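You operate a simulated robot arm through the tools that you are given. There is no shell and no other tool.

You run a simulated robot arm. Do the job below in one go: nothing can be reset, and whatever is moved stays where it is left.

JOB
Pack the yellow roll on the divider in the brown carton.
Fine: fit the divider first, seat the roll on it, then shut both flaps; leave the other roll.

It is judged by the outcome, as a careful person would: the job done as asked, and still so three seconds after it is handed in. It fails if anything else is knocked over, pushed out of place, dropped, spilled or broken.

ROBOT AND FRAMES
A 7-joint arm with a two-finger parallel gripper, fixed in place. Base frame: the origin is on the floor under the middle of its stand, x ahead of it, y to its left, z up; the work surface is at about z = 780. Readings come in mm, degrees, newtons and seconds.
It reaches about 1372 mm from its shoulder. Its first joint turns from -149.0 to 149.0 degrees. Payload 3.43 kg.
Tool frame: the origin (TCP) lies between the finger pads and is the grasp point; the fingertips stand 30 mm ahead of it; z points along the fingers, y is the line along which they close. Largest opening 94 mm; finger width 28, thickness 10; the body of the gripper, 50 by 96 mm, starts 55 mm behind the TCP.
Orientation is that of the tool frame in the base frame, as a unit quaternion [x, y, z, w]. With the fingers straight down and closing along the base's y, the tool's x points along the base's -x, its y along +y and its z along -z.

CONTROLS
- The arm moves only by the tool jog_arm. Its argument "targets" is a list of rows, each a list of 7 numbers: the shift along the tool's x, y, z in mm, then the turn, a rotation vector about the tool's x, y, z in degrees, then the closure, from 0 (fully open) to 1 (shut). In form: [[tx, ty, tz, wx, wy, wz, fingers], ...]. A call has 1 to 20 rows; each row shifts and turns the commanded pose from where the row before left it, along the tool's axes as they then stand. A row lasts 0.2 s, in which the tool goes at most 50 mm and 8.6 degrees; a call with a longer step from one row to the next is refused whole, and so is a gripper value outside its range. Where a pose cannot be reached the arm comes as near as it can. A force on the tool above 40 N (or 10 N above the force at the start of the call, whichever is more), or a blocked arm, ends the call early, and 0.2 s more pass. The fingers move at their own pace (about 45 mm/s each) and stop on an object; they squeeze with about 28 N. The grip force told is the motor's: it shows also when the fingers shut on nothing. Time passes only in rows, and 0.2 s behind the last, so rows that do not move let the fingers close. It gives the time, the measured TCP pose, the force on the tool (base axes), the opening and the grip force at its end, in the units of the frame above (readings bear some noise), with the torque about the TCP (base axes, N m) and any sound that the robot's microphone picked up, and new pictures: "views" is both (left out), scene, wrist or none.
- Cameras (640 x 400 px; columns grow to the right, rows downward): "scene" is fixed at [217.5, -650.4, 1441.9]; the picture's right is [-0.94, -0.35, 0.00], its down [-0.30, 0.81, -0.50] and it looks along [0.18, -0.47, -0.86] (base axes); focal length 214 px, centre (320, 200). "wrist" rides on the gripper at [76, 14, -103] in the tool frame; the picture's right is [-0.18, 0.98, 0.00], its down [-0.75, -0.14, -0.64] and it looks along [-0.63, -0.12, 0.77] (tool axes); focal length 243 px, centre (320, 200). There is no depth. A picture from a camera that has moved, and an enlarged one, comes with that camera's place and axes in the base frame and with its lens.
- zoom(camera, box): a new picture of the part [left, top, right, bottom] of that camera's present view, enlarged. The clock stands still meanwhile.
- finish_job(): hands the job in; it is judged then, once.

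Places have to be worked out from the pictures, the camera data and where the tool is seen. Open the gripper and draw the arm clear of the work before you hand the job in, unless the task says otherwise.

The tools are called as a command line: name --pt "numbers of a row" for each row, then --argument value for the rest, lists and objects as JSON in quotes. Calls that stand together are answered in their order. jog_arm: Moves the arm, as the interface text tells. Its arguments: {"type":"object","properties":{"targets":{"type":"array","items":{"type":"array","items":{"type":"number"}}},"views":{"type":"string","enum":["both","scene","wrist","none"]}},"required":["targets"]} The other tools are called the same way: zoom (camera, box) takes an enlarged picture of a part of a camera's view; finish_job () hands the job in.

At the start:

```text
time_s: 0.0
position: [430.4, -887.5, 1224.6]
ee_rot: [0.0, 1.0, -0.001, 0.0]
ft_force: [-0.6, 0.2, -0.3]
wrist_torque: [-0.02, -0.02, 0.03]
opening: 94.0
grasp_force: 0.1
```

scene: 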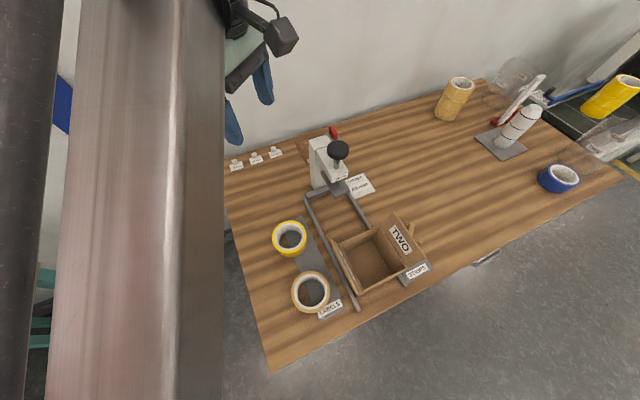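
wrist: 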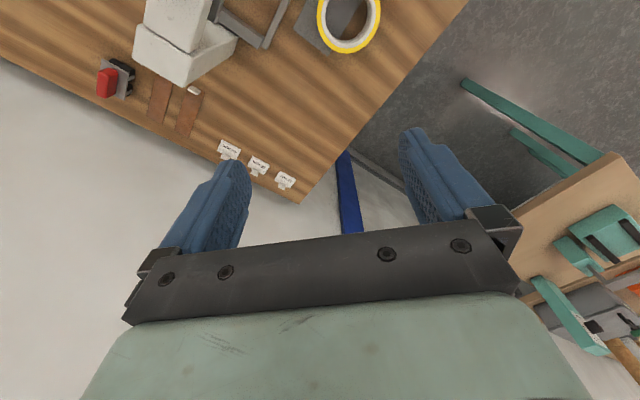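

The scene shows the carton, two rolls (one yellow-rimmed, one tan/yellow-rimmed) and labels. I'll enlarge the pictures first to tell the parts apart.

zoom --camera "scene" --box '[320, 190, 460, 300]'

zoom --camera "scene" --box '[230, 190, 370, 330]'

zoom --camera "scene" --box '[220, 110, 400, 220]'

zoom --camera "scene" --box '[420, 50, 640, 210]'

zoom --camera "wrist" --box '[80, 0, 480, 220]'

```text
3.64 times, centred on (390, 245) of scene
camera zoom: at [217.5, -650.4, 1441.9], right [-0.94, -0.35, 0.0], down [-0.3, 0.81, -0.5], along [0.18, -0.47, -0.86], focal length 780 px, centre (66, 36)
```

zoom: 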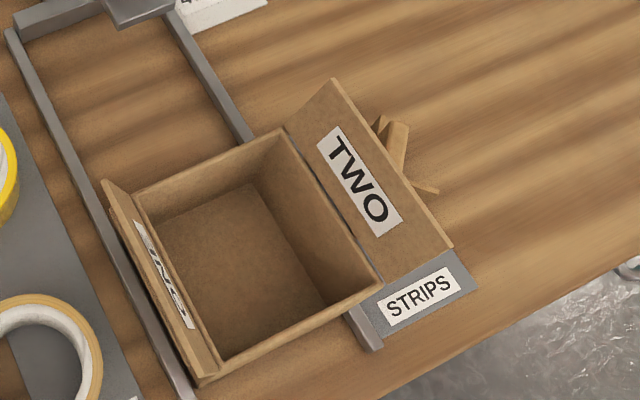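

```text
2.86 times, centred on (300, 260) of scene
camera zoom: at [217.5, -650.4, 1441.9], right [-0.94, -0.35, 0.0], down [-0.3, 0.81, -0.5], along [0.18, -0.47, -0.86], focal length 613 px, centre (377, 29)
```

zoom: 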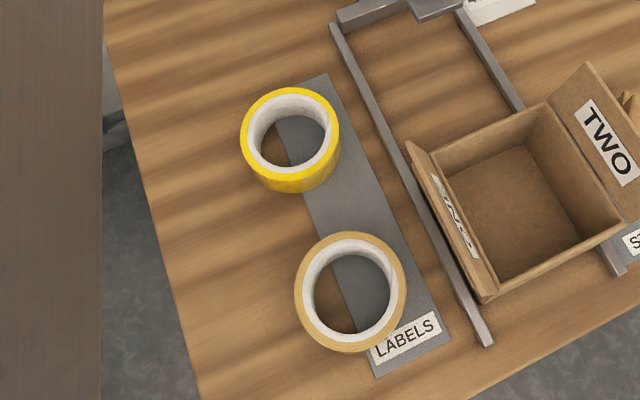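

```text
3.56 times, centred on (310, 165) of scene
camera zoom: at [217.5, -650.4, 1441.9], right [-0.94, -0.35, 0.0], down [-0.3, 0.81, -0.5], along [0.18, -0.47, -0.86], focal length 763 px, centre (356, 324)
```

zoom: 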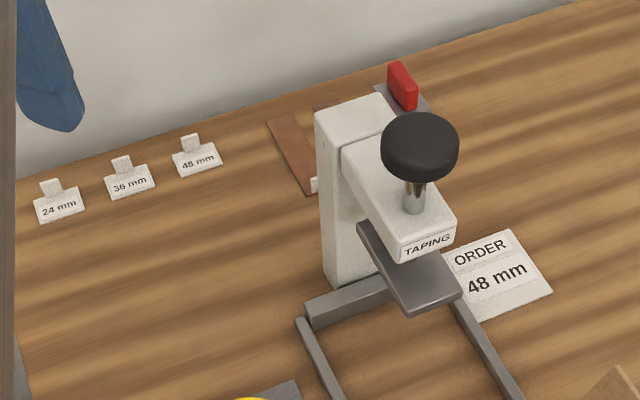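

```text
2.50 times, centred on (530, 130) of scene
camera zoom: at [217.5, -650.4, 1441.9], right [-0.94, -0.35, 0.0], down [-0.3, 0.81, -0.5], along [0.18, -0.47, -0.86], focal length 536 px, centre (-205, 375)
```

zoom: 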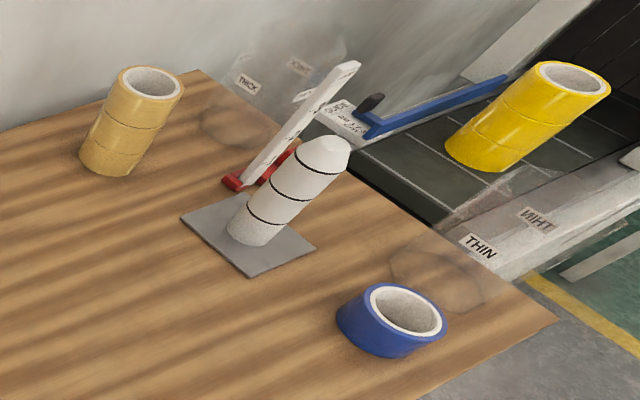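

```text
1.60 times, centred on (280, 110) of wrist
camera zoom: at [353.7, -875.8, 1327.1], right [0.18, 0.98, 0.0], down [0.75, -0.14, 0.64], along [0.63, -0.12, -0.77], focal length 388 px, centre (384, 344)
```

zoom: 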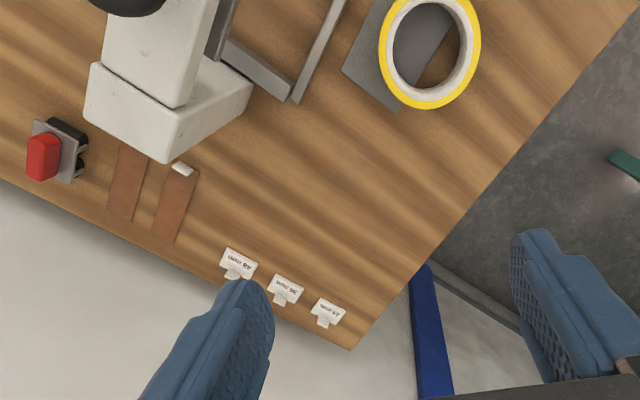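

The gripper hangs at x≈430, well left of the carton, which I put around (138, -853) turned roughly 45°. Something brown lies behind the "TWO" flap that may be the divider. I'll swing over at the same height towards -x so the wrist camera sees the carton from the other side.

jog_arm --pt "48 0 0 0 0 0 0" --pt "48 0 0 0 0 0 0" --pt "48 0 0 0 0 0 0" --pt "48 0 0 0 0 0 0" --pt "48 0 0 0 0 0 0" --pt "48 0 0 0 0 0 0" --views "both"

```text
time_s: 1.4
position: [142.9, -890.0, 1223.8]
ee_rot: [-0.001, 1.0, -0.001, 0.0]
ft_force: [0.4, 0.1, -0.2]
wrist_torque: [0.0, 0.03, -0.01]
opening: 93.9
grasp_force: 0.0
camera wrist: at [66.8, -876.0, 1326.9], right [0.18, 0.98, 0.0], down [0.75, -0.14, 0.64], along [0.63, -0.12, -0.77], focal length 243 px, centre (320, 200)
```

scene: 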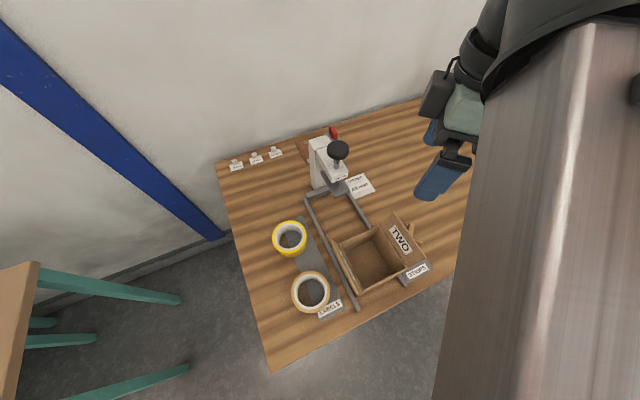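
wrist: 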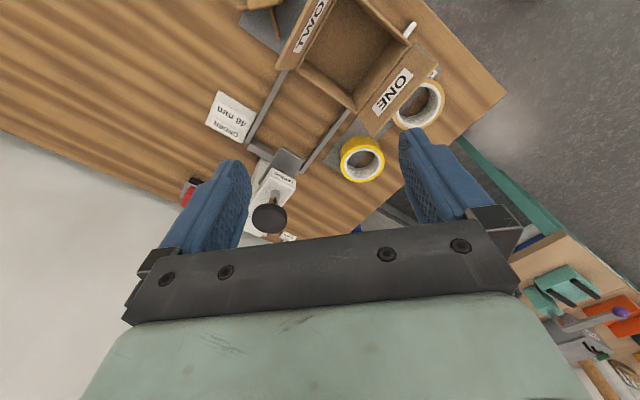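

The wrist view now shows flaps "ONE" and "TWO" on the carton and a brown piece on the strips mat beyond "TWO". I'll continue towards -x for a fuller view.

jog_arm --pt "48 0 0 0 0 0 0" --pt "48 0 0 0 0 0 0" --pt "48 0 0 0 0 0 0" --pt "40 0 0 0 0 0 0" --pt "0 0 0 0 0 0 0" --views "both"

```text
time_s: 2.6
position: [-43.9, -890.5, 1224.6]
ee_rot: [0.0, 1.0, -0.002, -0.001]
ft_force: [0.5, -0.2, -0.2]
wrist_torque: [-0.02, 0.0, 0.04]
opening: 94.2
grasp_force: 0.0
camera wrist: at [-119.2, -875.2, 1326.8], right [0.18, 0.98, 0.0], down [0.75, -0.14, 0.64], along [0.63, -0.12, -0.77], focal length 243 px, centre (320, 200)
```

scene: 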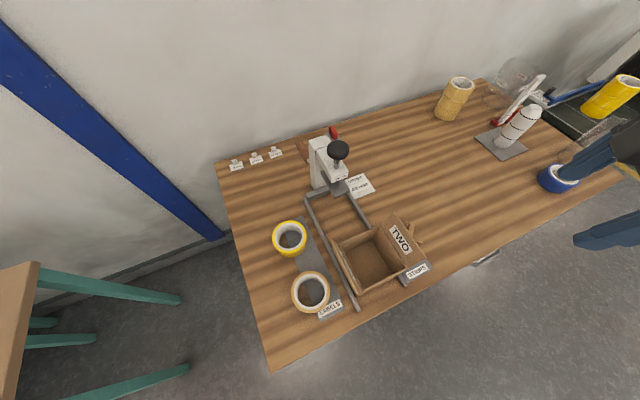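
wrist: 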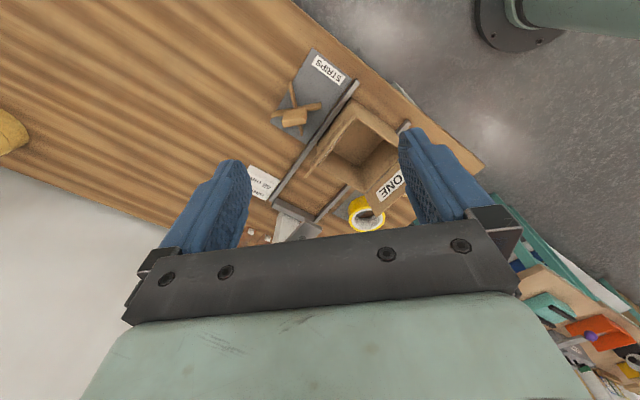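

zoom --camera "wrist" --box '[240, 40, 420, 160]'

zoom --camera "wrist" --box '[260, 70, 350, 140]'

zoom --camera "scene" --box '[330, 210, 440, 300]'

```text
3.33 times, centred on (330, 100) of wrist
camera zoom: at [-119.2, -875.2, 1326.8], right [0.18, 0.98, 0.0], down [0.75, -0.14, 0.64], along [0.63, -0.12, -0.77], focal length 809 px, centre (287, 533)
```

zoom: 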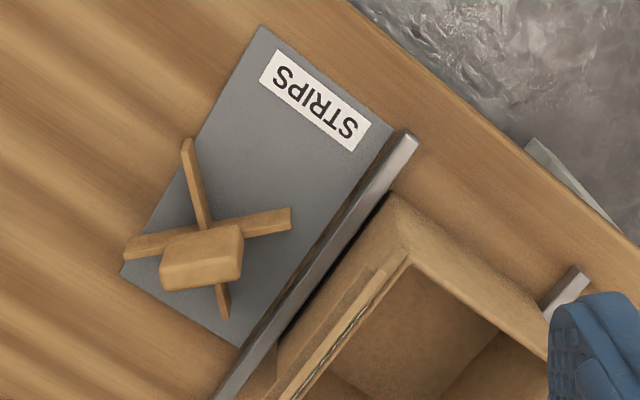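

```text
5.71 times, centred on (305, 105) of wrist
camera zoom: at [-119.2, -875.2, 1326.8], right [0.18, 0.98, 0.0], down [0.75, -0.14, 0.64], along [0.63, -0.12, -0.77], focal length 1386 px, centre (406, 743)
```

zoom: 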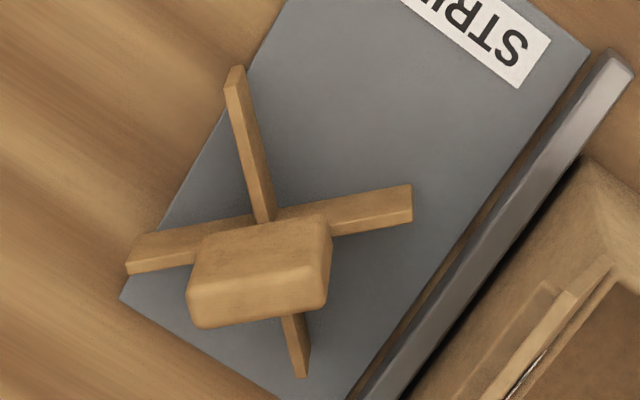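

```text
4.44 times, centred on (385, 255) of scene
camera zoom: at [217.5, -650.4, 1441.9], right [-0.94, -0.35, 0.0], down [-0.3, 0.81, -0.5], along [0.18, -0.47, -0.86], focal length 953 px, centre (31, -44)
```

zoom: 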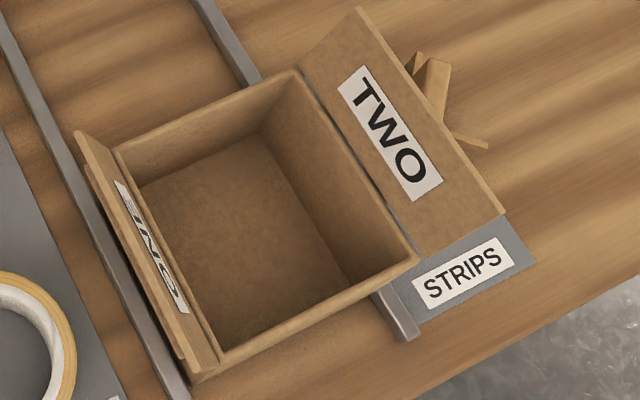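

The divider is a cardboard cross with a block (hub) on top, lying on the "STRIPS" mat near (60, -955). I'll lower towards it for a close look before planning the grasp.

jog_arm --pt "7 -6 45 0 0 0 0" --pt "7 -6 45 0 0 0 0" --pt "7 -6 45 0 0 0 0" --pt "7 -6 45 0 0 0 0" --pt "7 -7 45 0 0 0 0" --pt "5 -7 40 0 0 0 0" --pt "0 0 0 0 0 0 0" --views "both"

```text
time_s: 4.2
position: [-83.2, -927.0, 959.6]
ee_rot: [-0.001, 1.0, 0.0, 0.0]
ft_force: [0.1, -0.4, -0.4]
wrist_torque: [0.03, -0.01, 0.01]
opening: 94.0
grasp_force: 0.1
camera wrist: at [-158.3, -913.2, 1061.7], right [0.18, 0.98, 0.0], down [0.75, -0.14, 0.64], along [0.63, -0.12, -0.77], focal length 243 px, centre (320, 200)
```

scene: 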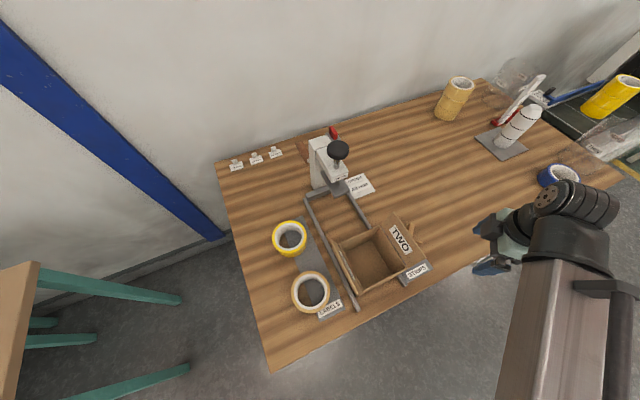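
wrist: 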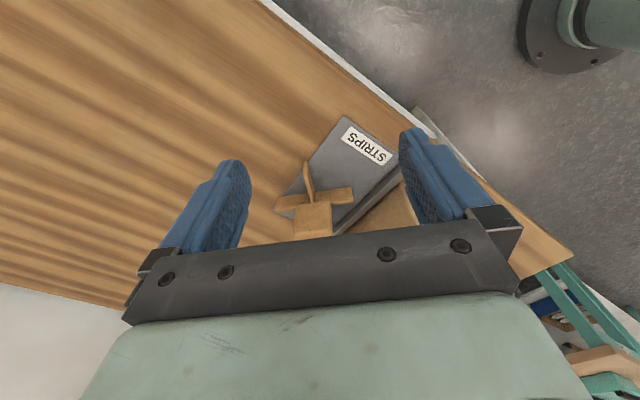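

zoom --camera "wrist" --box '[250, 110, 430, 240]'

```text
3.08 times, centred on (340, 175) of wrist
camera zoom: at [-158.3, -913.2, 1061.7], right [0.18, 0.98, 0.0], down [0.75, -0.14, 0.64], along [0.63, -0.12, -0.77], focal length 746 px, centre (258, 277)
```

zoom: 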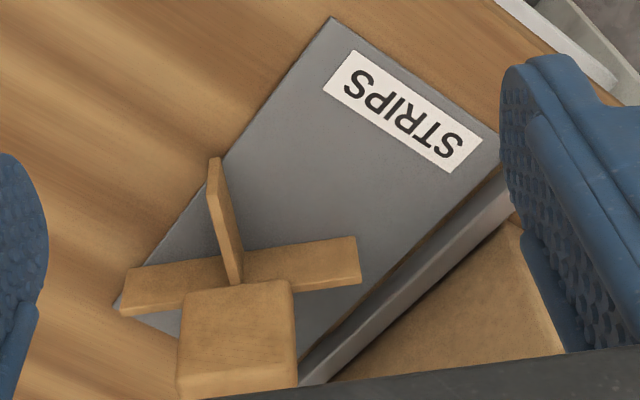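

The divider looks like an upright cross (arms ≈111 mm along base x and y, centre ≈(57,-961)) with a tall tab on top. To measure the carton and confirm the tab height, I'll back off towards the robot and turn the tool so the camera looks along -y over the carton.

jog_arm --pt "0 0 -47 0 0 0 0" --pt "0 0 -47 0 0 0 0" --pt "-31.6 35 0 0 0 0 0" --pt "-31.6 35 0 0 0 0 0" --pt "-31.6 35 0 0 0 0 0" --pt "-31.6 35 0 0 0 0 0" --pt "-31.6 35 0 0 0 0 0" --pt "-31.6 35 0 0 0 0 0" --pt "-31.6 35 0 0 0 0 0" --pt "-31.6 35 0 0 0 0 0" --pt "0 0 0 0 0 8.5 0" --pt "0 0 0 0 0 8.5 0" --pt "0 0 0 0 0 8.5 0" --pt "0 0 0 0 0 8.5 0" --pt "0 0 0 0 0 8.5 0" --pt "0 0 0 0 0 8.5 0" --pt "0 0 0 0 0 8.5 0" --pt "0 0 0 0 0 8.5 0" --pt "0 0 0 0 0 8.5 0" --pt "0 0 0 0 0 8.5 0" --views "both"

```text
time_s: 8.4
position: [170.8, -646.6, 1053.7]
ee_rot: [0.677, 0.736, 0.0, 0.0]
ft_force: [0.0, -0.9, -1.5]
wrist_torque: [0.01, 0.0, 0.0]
opening: 94.0
grasp_force: 0.0
camera wrist: at [178.6, -571.0, 1155.9], right [0.99, -0.1, 0.0], down [-0.08, -0.76, 0.64], along [-0.06, -0.64, -0.77], focal length 243 px, centre (320, 200)
```

scene: 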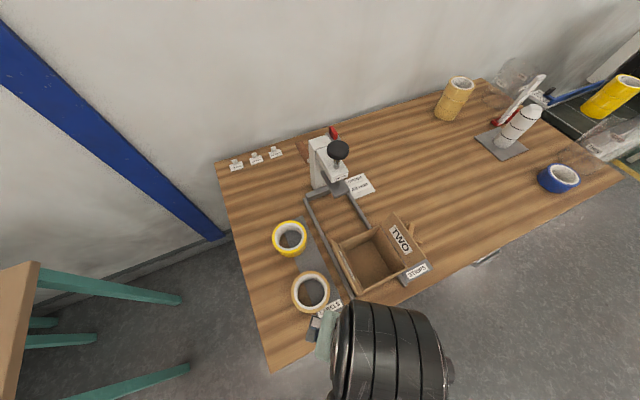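
wrist: 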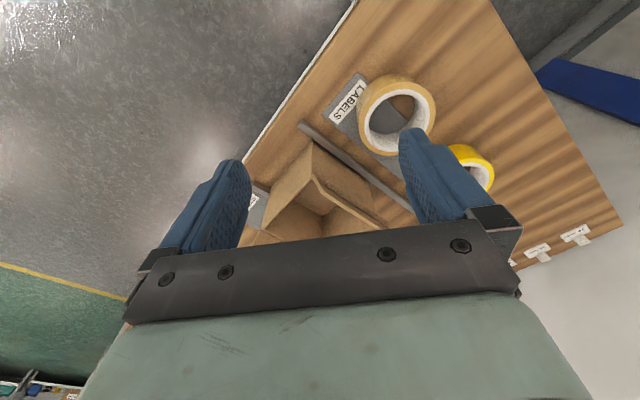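

The lower half of the wrist view is blocked by the gripper, so I need to be more directly above. Moving about 190 mm further out over the carton.

jog_arm --pt "-44.5 -18.8 -6.5 0 0 0 0" --pt "-44.5 -18.8 -6.5 0 0 0 0" --pt "-44.5 -18.8 -6.5 0 0 0 0" --pt "-44.5 -18.8 -6.5 0 0 0 0" --pt "0 0 0 0 0 0 0" --views "wrist"

```text
time_s: 9.6
position: [112.4, -832.5, 1080.2]
ee_rot: [0.676, 0.737, -0.001, -0.001]
ft_force: [0.5, 0.4, 0.4]
wrist_torque: [0.01, 0.0, 0.01]
opening: 94.3
grasp_force: 0.1
camera wrist: at [118.9, -755.1, 1181.8], right [1.0, -0.1, 0.0], down [-0.07, -0.76, 0.64], along [-0.06, -0.64, -0.77], focal length 243 px, centre (320, 200)
```

wrist: 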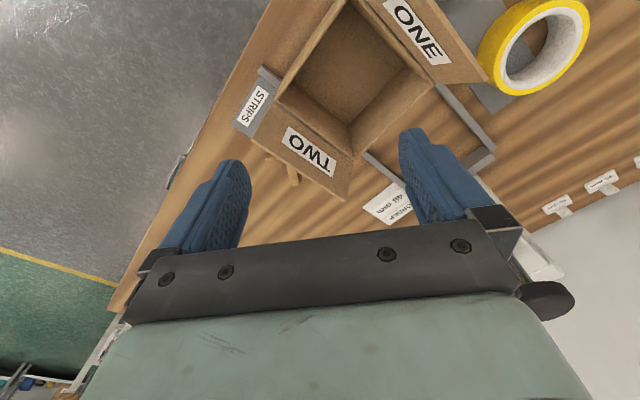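

zoom --camera "wrist" --box '[230, 0, 490, 180]'

zoom --camera "wrist" --box '[460, 0, 620, 120]'

```text
2.22 times, centred on (360, 90) of wrist
camera zoom: at [118.9, -755.1, 1181.8], right [1.0, -0.1, 0.0], down [-0.07, -0.76, 0.64], along [-0.06, -0.64, -0.77], focal length 539 px, centre (231, 444)
```

zoom: 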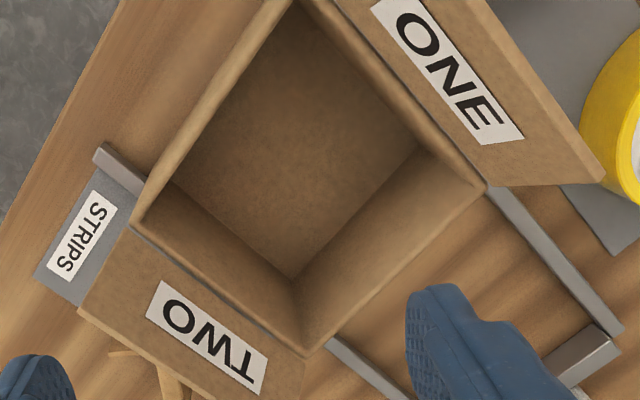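

```text
3.33 times, centred on (540, 60) of wrist
camera zoom: at [118.9, -755.1, 1181.8], right [1.0, -0.1, 0.0], down [-0.07, -0.76, 0.64], along [-0.06, -0.64, -0.77], focal length 809 px, centre (-413, 667)
```

zoom: 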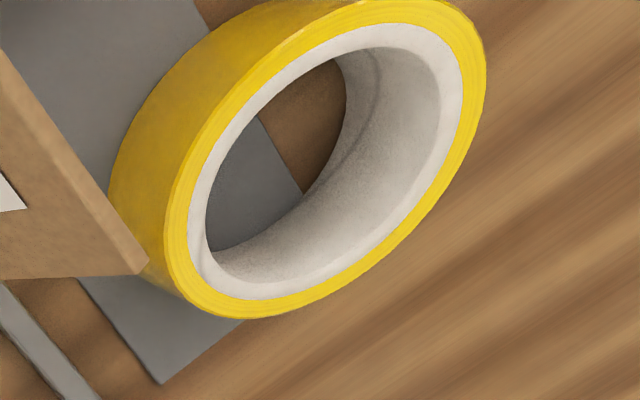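

The carton works out to ≈126 mm outside (≈117 inside), centred near (147,-841), turned ~45°, rim at z≈893, with both flaps standing up about 60–65° outward. Now I'll square the tool to the divider and look down at it to confirm the tab's place and thickness.

jog_arm --pt "-28 -22.5 10 0 0 0 0" --pt "-28 -22.5 10 0 0 0 0" --pt "-28 -22.5 10 0 0 0 0" --pt "0 0 0 0 0 4.9 0" --pt "0 0 0 0 0 0 0" --views "both"

```text
time_s: 10.8
position: [51.6, -920.5, 1049.0]
ee_rot: [0.707, 0.707, 0.0, 0.001]
ft_force: [0.1, 0.5, -0.7]
wrist_torque: [-0.02, 0.01, 0.01]
opening: 94.0
grasp_force: 0.1
camera wrist: at [65.3, -845.0, 1152.2], right [0.98, -0.18, 0.0], down [-0.14, -0.75, 0.64], along [-0.12, -0.63, -0.77], focal length 243 px, centre (320, 200)
```

scene: 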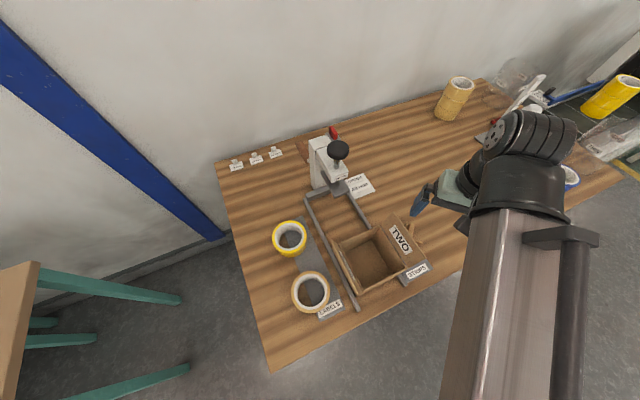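
wrist: 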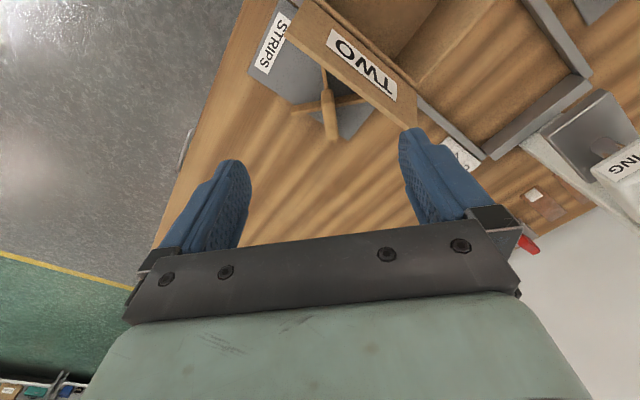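

zoom --camera "wrist" --box '[270, 40, 420, 160]'

```text
3.33 times, centred on (345, 100) of wrist
camera zoom: at [65.3, -845.0, 1152.2], right [0.98, -0.18, 0.0], down [-0.14, -0.75, 0.64], along [-0.12, -0.63, -0.77], focal length 809 px, centre (237, 533)
```

zoom: 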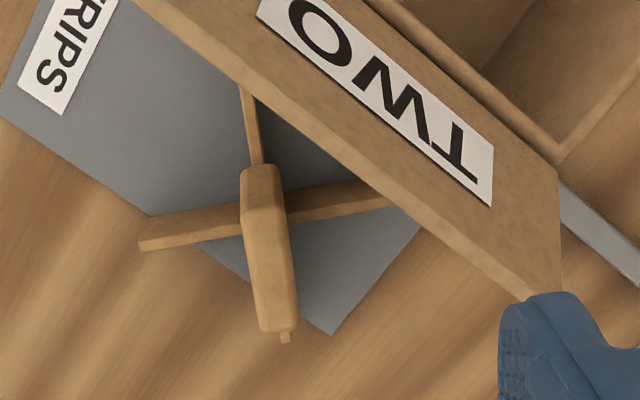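

The tab is ≈15 mm thick (x≈48–63), y≈-984 to -938, top z≈863, and flap TWO's free edge is near z≈944, close to where the wrist camera would be if I grasped in this yaw. I'll turn the tool half round (camera facing away from the carton) up here, where there is space, to see if that yaw is reachable.

jog_arm --pt "0 0 0 0 0 -8.5 0" --pt "0 0 0 0 0 -8.5 0" --pt "0 0 0 0 0 -8.5 0" --pt "0 0 0 0 0 -8.5 0" --pt "0 0 0 0 0 -8.5 0" --pt "0 0 0 0 0 -8.5 0" --pt "0 0 0 0 0 -8.5 0" --pt "0 0 0 0 0 -8.5 0" --pt "0 0 0 0 0 -8.5 0" --pt "0 0 0 0 0 -8.5 0" --pt "0 0 0 0 0 -8.5 0" --pt "0 0 0 0 0 -8.5 0" --pt "0 0 0 0 0 -8.5 0" --pt "0 0 0 0 0 -8.5 0" --pt "0 0 0 0 0 -8.5 0" --pt "0 0 0 0 0 -8.5 0" --pt "0 0 0 0 0 -8.5 0" --pt "0 0 0 0 0 -8.5 0" --pt "0 0 0 0 0 -8.5 0" --pt "0 0 0 0 0 -8.5 0" --views "both"

```text
time_s: 15.0
position: [51.2, -921.3, 1048.8]
ee_rot: [-0.645, 0.764, 0.0, -0.001]
ft_force: [0.0, 0.7, -0.4]
wrist_torque: [0.02, -0.01, 0.0]
opening: 93.9
grasp_force: 0.1
camera wrist: at [24.3, -994.2, 1151.9], right [-0.94, 0.35, 0.0], down [0.27, 0.72, 0.64], along [0.22, 0.6, -0.77], focal length 243 px, centre (320, 200)
```

scene: 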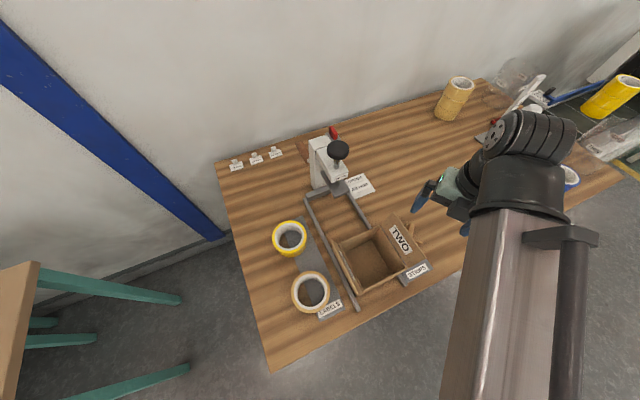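
wrist: 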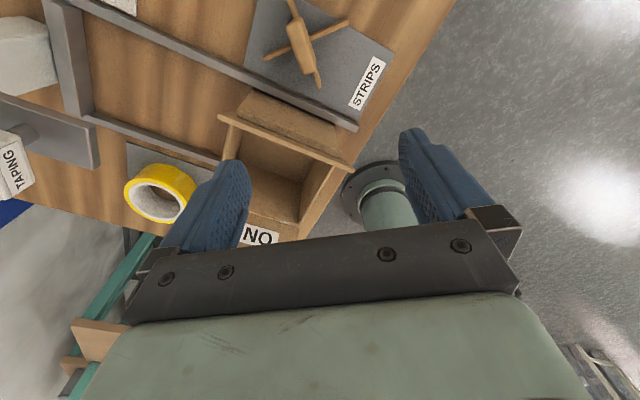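

The turn is reachable and gives a clear view of the whole divider. Zooming in to fix its place precisely.

zoom --camera "wrist" --box '[240, 0, 400, 110]'

zoom --camera "wrist" --box '[180, 60, 400, 250]'

```text
3.64 times, centred on (320, 55) of wrist
camera zoom: at [24.3, -994.2, 1151.9], right [-0.94, 0.35, 0.0], down [0.27, 0.72, 0.64], along [0.22, 0.6, -0.77], focal length 882 px, centre (320, 727)
```

zoom: 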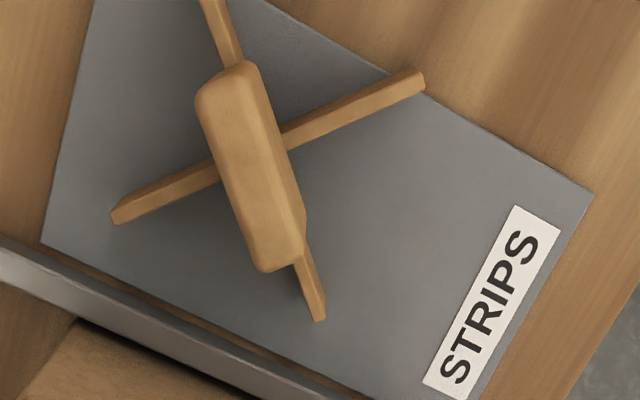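

```text
2.11 times, centred on (290, 155) of wrist
camera zoom: at [24.3, -994.2, 1151.9], right [-0.94, 0.35, 0.0], down [0.27, 0.72, 0.64], along [0.22, 0.6, -0.77], focal length 511 px, centre (383, 295)
```

zoom: 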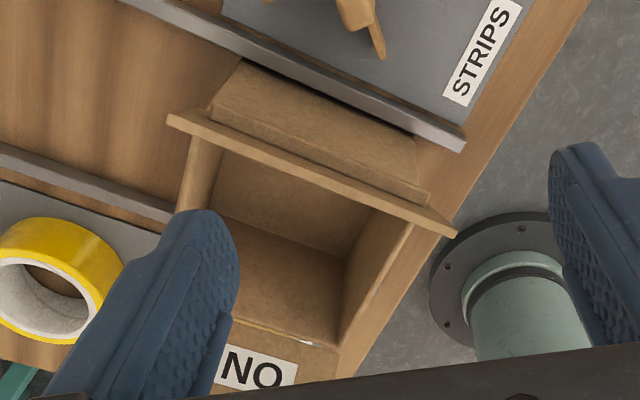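

Divider centre ≈(56,-962), arms along base x/y within 1°, tab 15×45 mm, top z≈863. I'll square the yaw, lean the tool 8° away from flap TWO for clearance, pre-close to about 50 mm, and come down to just above the tab.

jog_arm --pt "0 0 0 0 0 -4.9 0.47" --pt "0 0 0 0 0 -4.8 0.47" --pt "45.7 -4.6 0 0 0 0 0.47" --pt "0 0 0 0 -8 0 0.47" --pt "6.68 0 47.5 0 0 0 0.47" --pt "6.68 0 47.5 0 0 0 0.47" --pt "5 0 35 0 0 0 0.47" --pt "0 0 0 0 0 0 0.47" --views "both"

```text
time_s: 16.8
position: [49.3, -967.0, 916.5]
ee_rot: [-0.657, 0.751, 0.046, 0.053]
ft_force: [-0.8, 0.3, 0.0]
wrist_torque: [0.04, 0.04, 0.0]
opening: 49.8
grasp_force: 0.1
out of reach, approached as far as the arm can: row 2
camera wrist: at [23.7, -1054.9, 1008.1], right [-0.95, 0.31, 0.03], down [0.23, 0.63, 0.74], along [0.21, 0.71, -0.67], focal length 243 px, centre (320, 200)
```

scene: 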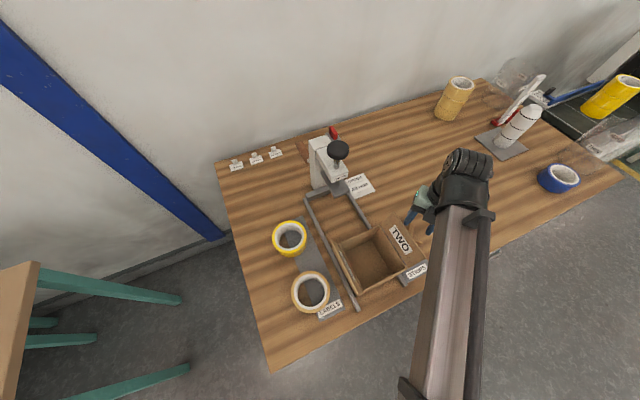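
wrist: 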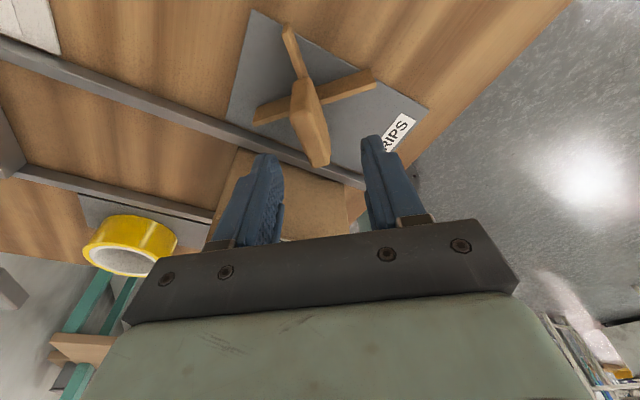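

The yaw stopped at a joint limit about 7.7° short of square (tool x at 262.3°), which the closing pads can tolerate, and I'm at (49.3,-967,916). I'll shift 6 mm in x and lower partway, then check the fingers straddle the tab.

jog_arm --pt "4.6 -3.05 35.5 0 0 0 0.47" --pt "0 0 0 0 0 0 0.47" --views "both"

```text
time_s: 17.4
position: [52.7, -967.2, 881.1]
ee_rot: [-0.658, 0.75, 0.046, 0.052]
ft_force: [0.9, 0.6, 0.6]
wrist_torque: [-0.02, -0.01, -0.02]
opening: 49.7
grasp_force: 0.1
camera wrist: at [27.5, -1055.4, 972.4], right [-0.95, 0.31, 0.03], down [0.23, 0.63, 0.74], along [0.21, 0.71, -0.67], focal length 243 px, centre (320, 200)
```

scene: 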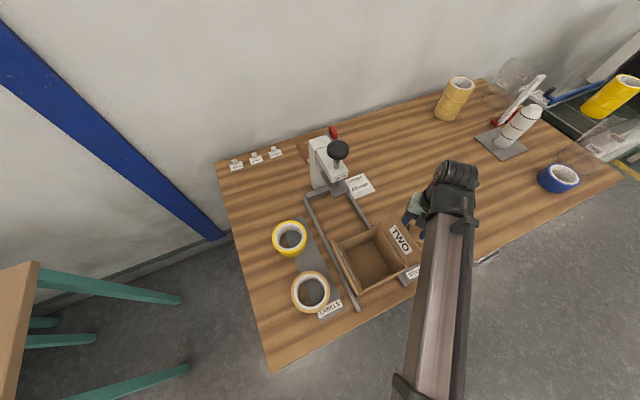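
wrist: 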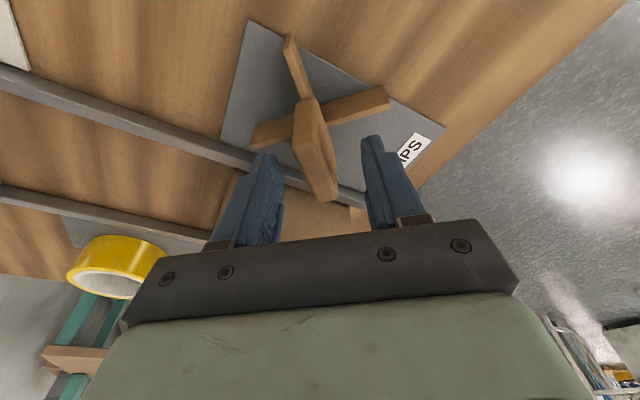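

The tab sits between the fingers with margin on both sides. Lowering to TCP z≈846 (fingertips above the cross arms).

jog_arm --pt "2.3 -1.5 17.5 0 0 0 0.47" --pt "2.3 -1.5 17 0 0 0 0.47" --pt "0 0 0 0 0 0 0.47" --views "both"

zoom --camera "wrist" --box '[200, 50, 440, 230]'

```text
time_s: 18.2
position: [56.1, -966.6, 846.5]
ee_rot: [-0.658, 0.75, 0.046, 0.052]
ft_force: [-0.1, 0.2, -0.6]
wrist_torque: [-0.03, 0.01, 0.0]
opening: 49.7
grasp_force: 0.1
camera wrist: at [30.6, -1055.4, 938.6], right [-0.95, 0.31, 0.03], down [0.23, 0.63, 0.74], along [0.21, 0.71, -0.67], focal length 243 px, centre (320, 200)
```

scene: 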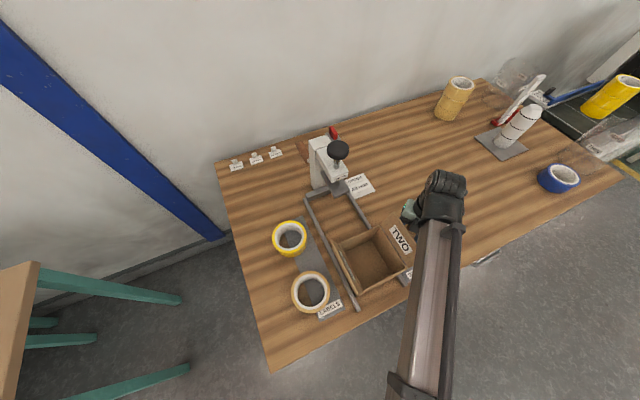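
wrist: 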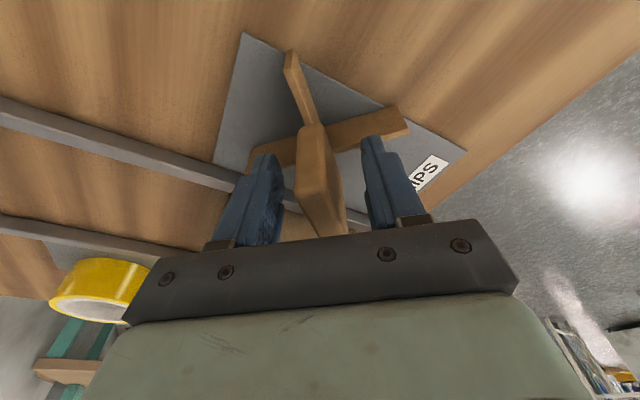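

```text
2.22 times, centred on (320, 140) of wrist
camera zoom: at [30.6, -1055.4, 938.6], right [-0.95, 0.31, 0.03], down [0.23, 0.63, 0.74], along [0.21, 0.71, -0.67], focal length 539 px, centre (320, 333)
```

zoom: 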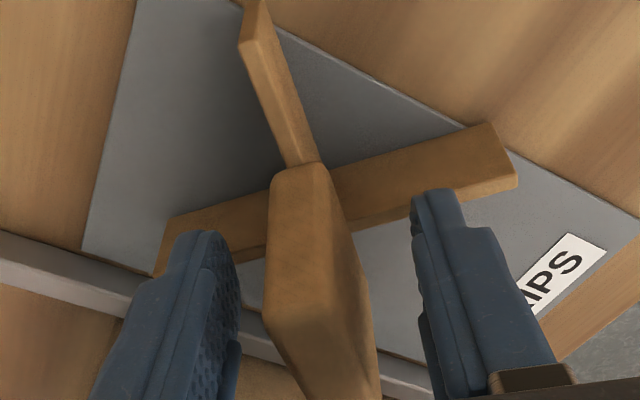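

Fingers straddle the tab, forces are nil. Closing on it.

jog_arm --pt "0 0 0 0 0 0 0.7" --pt "0 0 0 0 0 0 0.8" --pt "0 0 0 0 0 0 0.9" --pt "0 0 0 0 0 0 1.0" --pt "0 0 0 0 0 0 1.0" --pt "0 0 0 0 0 0 1.0" --views "wrist"

zoom --camera "wrist" --box '[200, 50, 440, 230]'

```text
time_s: 19.6
position: [56.4, -968.3, 847.7]
ee_rot: [-0.658, 0.75, 0.047, 0.053]
ft_force: [-1.0, 0.0, -0.4]
wrist_torque: [-0.03, 0.0, 0.03]
opening: 19.5
grasp_force: 27.9
camera wrist: at [30.5, -1055.4, 938.8], right [-0.95, 0.31, 0.03], down [0.23, 0.63, 0.74], along [0.21, 0.71, -0.67], focal length 243 px, centre (320, 200)
```

wrist: 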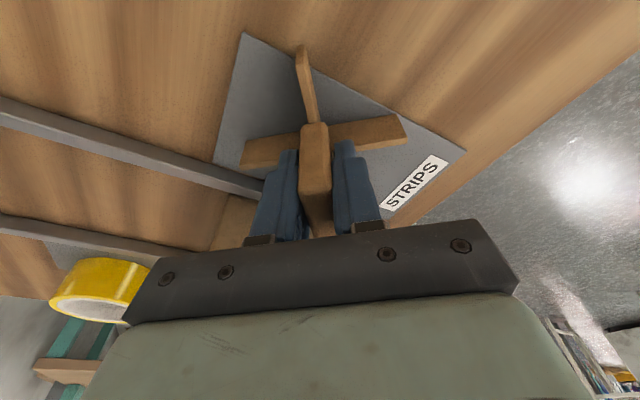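

```text
2.22 times, centred on (320, 140) of wrist
camera zoom: at [30.5, -1055.4, 938.8], right [-0.95, 0.31, 0.03], down [0.23, 0.63, 0.74], along [0.21, 0.71, -0.67], focal length 539 px, centre (320, 333)
```

zoom: 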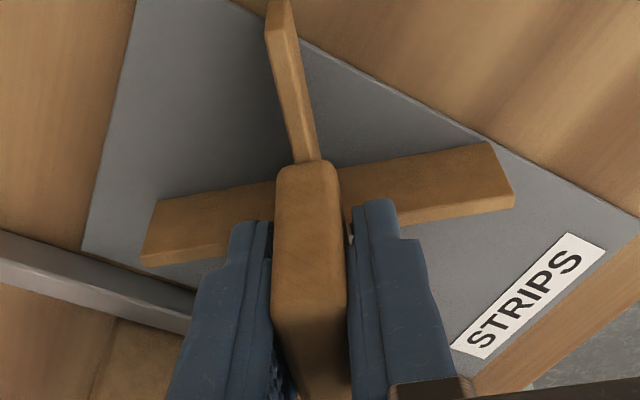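

Grip shows 27.9 N at 19.5 mm opening, and the divider has turned square to the pads. Lifting it straight up gently at first.

jog_arm --pt "-1.4 0 -9.9 0 0 0 1.0" --pt "-2.8 0 -19.8 0 0 0 1.0" --pt "0 0 0 0 0 0 1.0" --views "both"

```text
time_s: 20.4
position: [56.7, -966.4, 877.2]
ee_rot: [-0.658, 0.75, 0.046, 0.052]
ft_force: [0.2, -0.1, -0.1]
wrist_torque: [-0.02, 0.0, 0.01]
opening: 19.3
grasp_force: 28.0
camera wrist: at [30.2, -1054.9, 968.3], right [-0.95, 0.31, 0.03], down [0.23, 0.63, 0.74], along [0.21, 0.71, -0.67], focal length 243 px, centre (320, 200)
```

scene: 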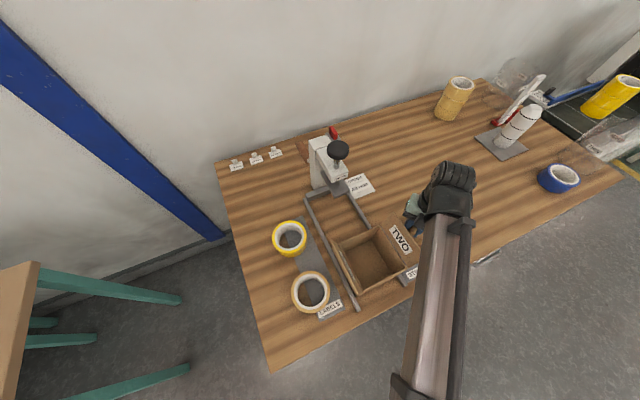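
wrist: 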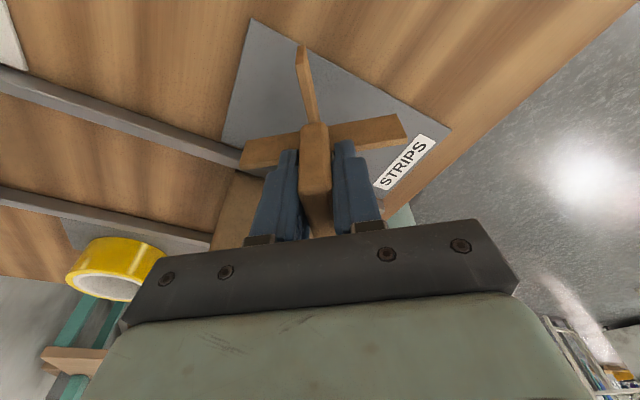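

The divider hangs level in the grip and the mat is clear. Lifting higher, then turning it about the vertical towards the carton's angle (base -127°), keeping it level.

jog_arm --pt "-6.5 0 -46 0 0 0 1.0" --pt "-6.5 0 -46 0 0 0 1.0" --pt "-6.5 0 -46 0 0 0 1.0" --pt "-6.5 0 -46 0 0 0 1.0" --pt "0 0 0 1.176 0 8.325 1.0" --pt "0 0 0 1.176 0 8.325 1.0" --pt "0 0 0 1.176 0 8.325 1.0" --pt "0 0 0 1.176 0 8.325 1.0" --pt "0 0 0 1.176 0 8.325 1.0" --pt "0 0 0 1.176 0 8.325 1.0" --pt "0 0 0 1.176 0 8.325 1.0" --pt "0 0 0 1.176 0 8.325 1.0" --pt "0 0 0 1.176 0 8.325 1.0" --pt "0 0 0 1.176 0 8.325 1.0" --pt "0 0 0 1.176 0 8.325 1.0" --pt "0 0 0 1.176 0 8.325 1.0" --pt "0 0 0 1.176 0 8.325 1.0" --pt "0 0 0 1.176 0 8.325 1.0" --pt "0 0 0 1.176 0 8.325 1.0" --views "both"

```text
time_s: 24.4
position: [56.1, -966.5, 1063.2]
ee_rot: [0.37, 0.926, -0.028, 0.065]
ft_force: [0.2, 1.2, -0.2]
wrist_torque: [-0.01, 0.0, 0.01]
opening: 19.3
grasp_force: 28.1
camera wrist: at [0.9, -894.8, 1154.1], right [0.81, 0.59, 0.03], down [0.38, -0.55, 0.74], along [0.45, -0.59, -0.67], focal length 243 px, centre (320, 200)
```

scene: 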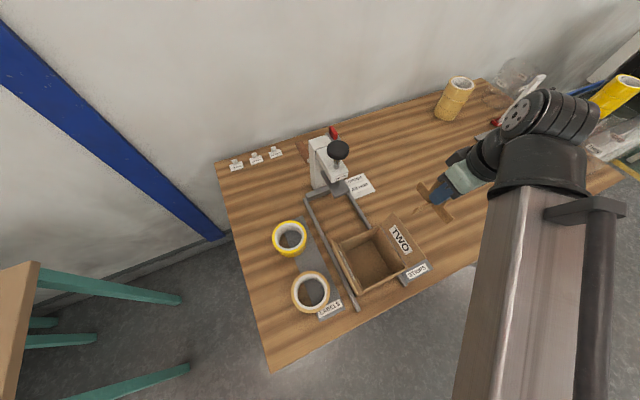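
wrist: 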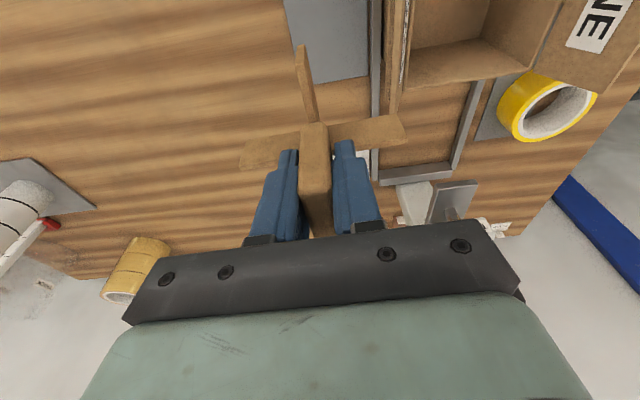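

The divider is at yaw ≈136°, about 2° from the carton's wall direction. Moving it above the carton centre at safe height, then I'll check alignment in both views.

jog_arm --pt "6.25 38.4 -1.03 0 0 0 1.0" --pt "6.25 38.4 -1.03 0 0 0 1.0" --pt "6.25 38.4 -1.03 0 0 0 1.0" --pt "6.25 38.4 -1.03 0.28 0 1.98 1.0" --pt "0 0 0 0 0 0 1.0" --views "both"

zoom --camera "wrist" --box '[200, 0, 480, 180]'

zoom --camera "scene" --box '[310, 170, 450, 300]'

```text
time_s: 25.6
position: [143.4, -836.9, 1062.7]
ee_rot: [0.386, 0.92, -0.029, 0.066]
ft_force: [-0.3, -0.1, -1.1]
wrist_torque: [0.03, 0.0, -0.03]
opening: 19.5
grasp_force: 28.6
camera wrist: at [90.9, -763.9, 1154.5], right [0.83, 0.56, 0.02], down [0.36, -0.57, 0.74], along [0.43, -0.61, -0.67], focal length 243 px, centre (320, 200)
```

scene: 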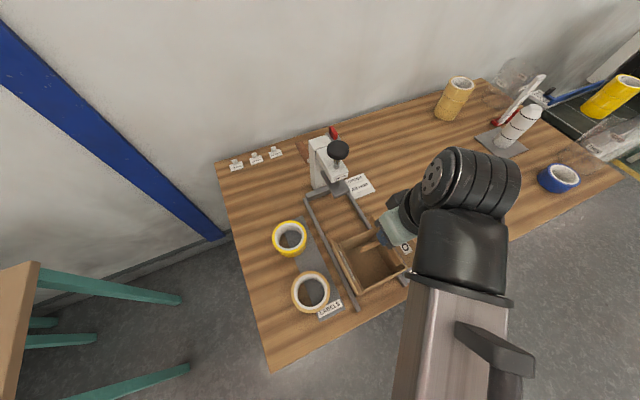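
wrist: 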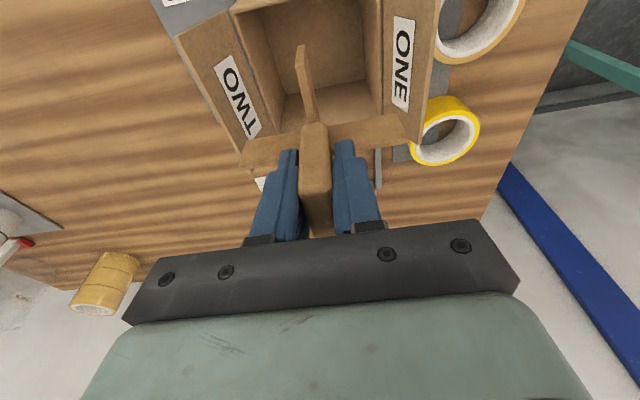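

```text
2.22 times, centred on (340, 90) of wrist
camera zoom: at [90.9, -763.9, 1154.5], right [0.83, 0.56, 0.02], down [0.36, -0.57, 0.74], along [0.43, -0.61, -0.67], focal length 539 px, centre (276, 444)
```

zoom: 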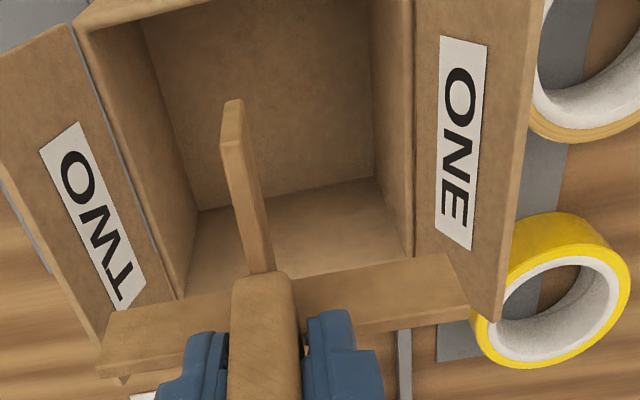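

```text
3.08 times, centred on (380, 235) of scene
camera zoom: at [217.5, -650.4, 1441.9], right [-0.94, -0.35, 0.0], down [-0.3, 0.81, -0.5], along [0.18, -0.47, -0.86], focal length 660 px, centre (135, 92)
```

zoom: 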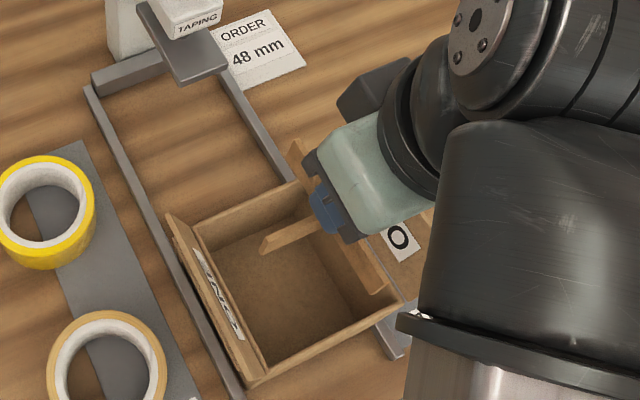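

zoom --camera "wrist" --box '[270, 30, 350, 130]'

zoom --camera "wrist" --box '[230, 100, 420, 190]'

```text
4.00 times, centred on (310, 80) of wrist
camera zoom: at [90.9, -763.9, 1154.5], right [0.83, 0.56, 0.02], down [0.36, -0.57, 0.74], along [0.43, -0.61, -0.67], focal length 970 px, centre (360, 680)
```

zoom: 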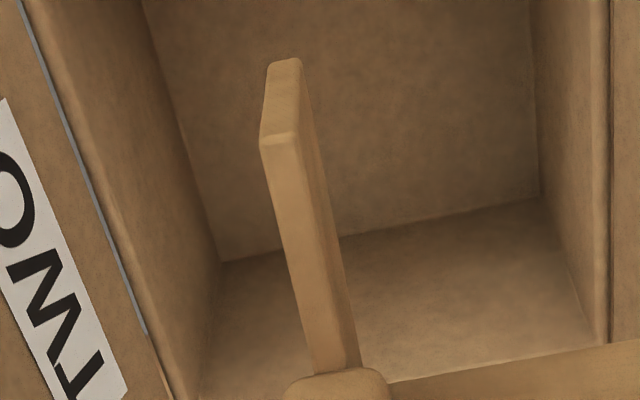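

```text
3.37 times, centred on (325, 145) of wrist
camera zoom: at [90.9, -763.9, 1154.5], right [0.83, 0.56, 0.02], down [0.36, -0.57, 0.74], along [0.43, -0.61, -0.67], focal length 817 px, centre (303, 385)
```

zoom: 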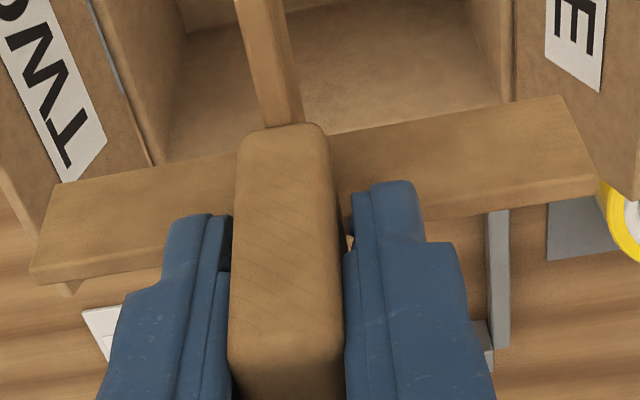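

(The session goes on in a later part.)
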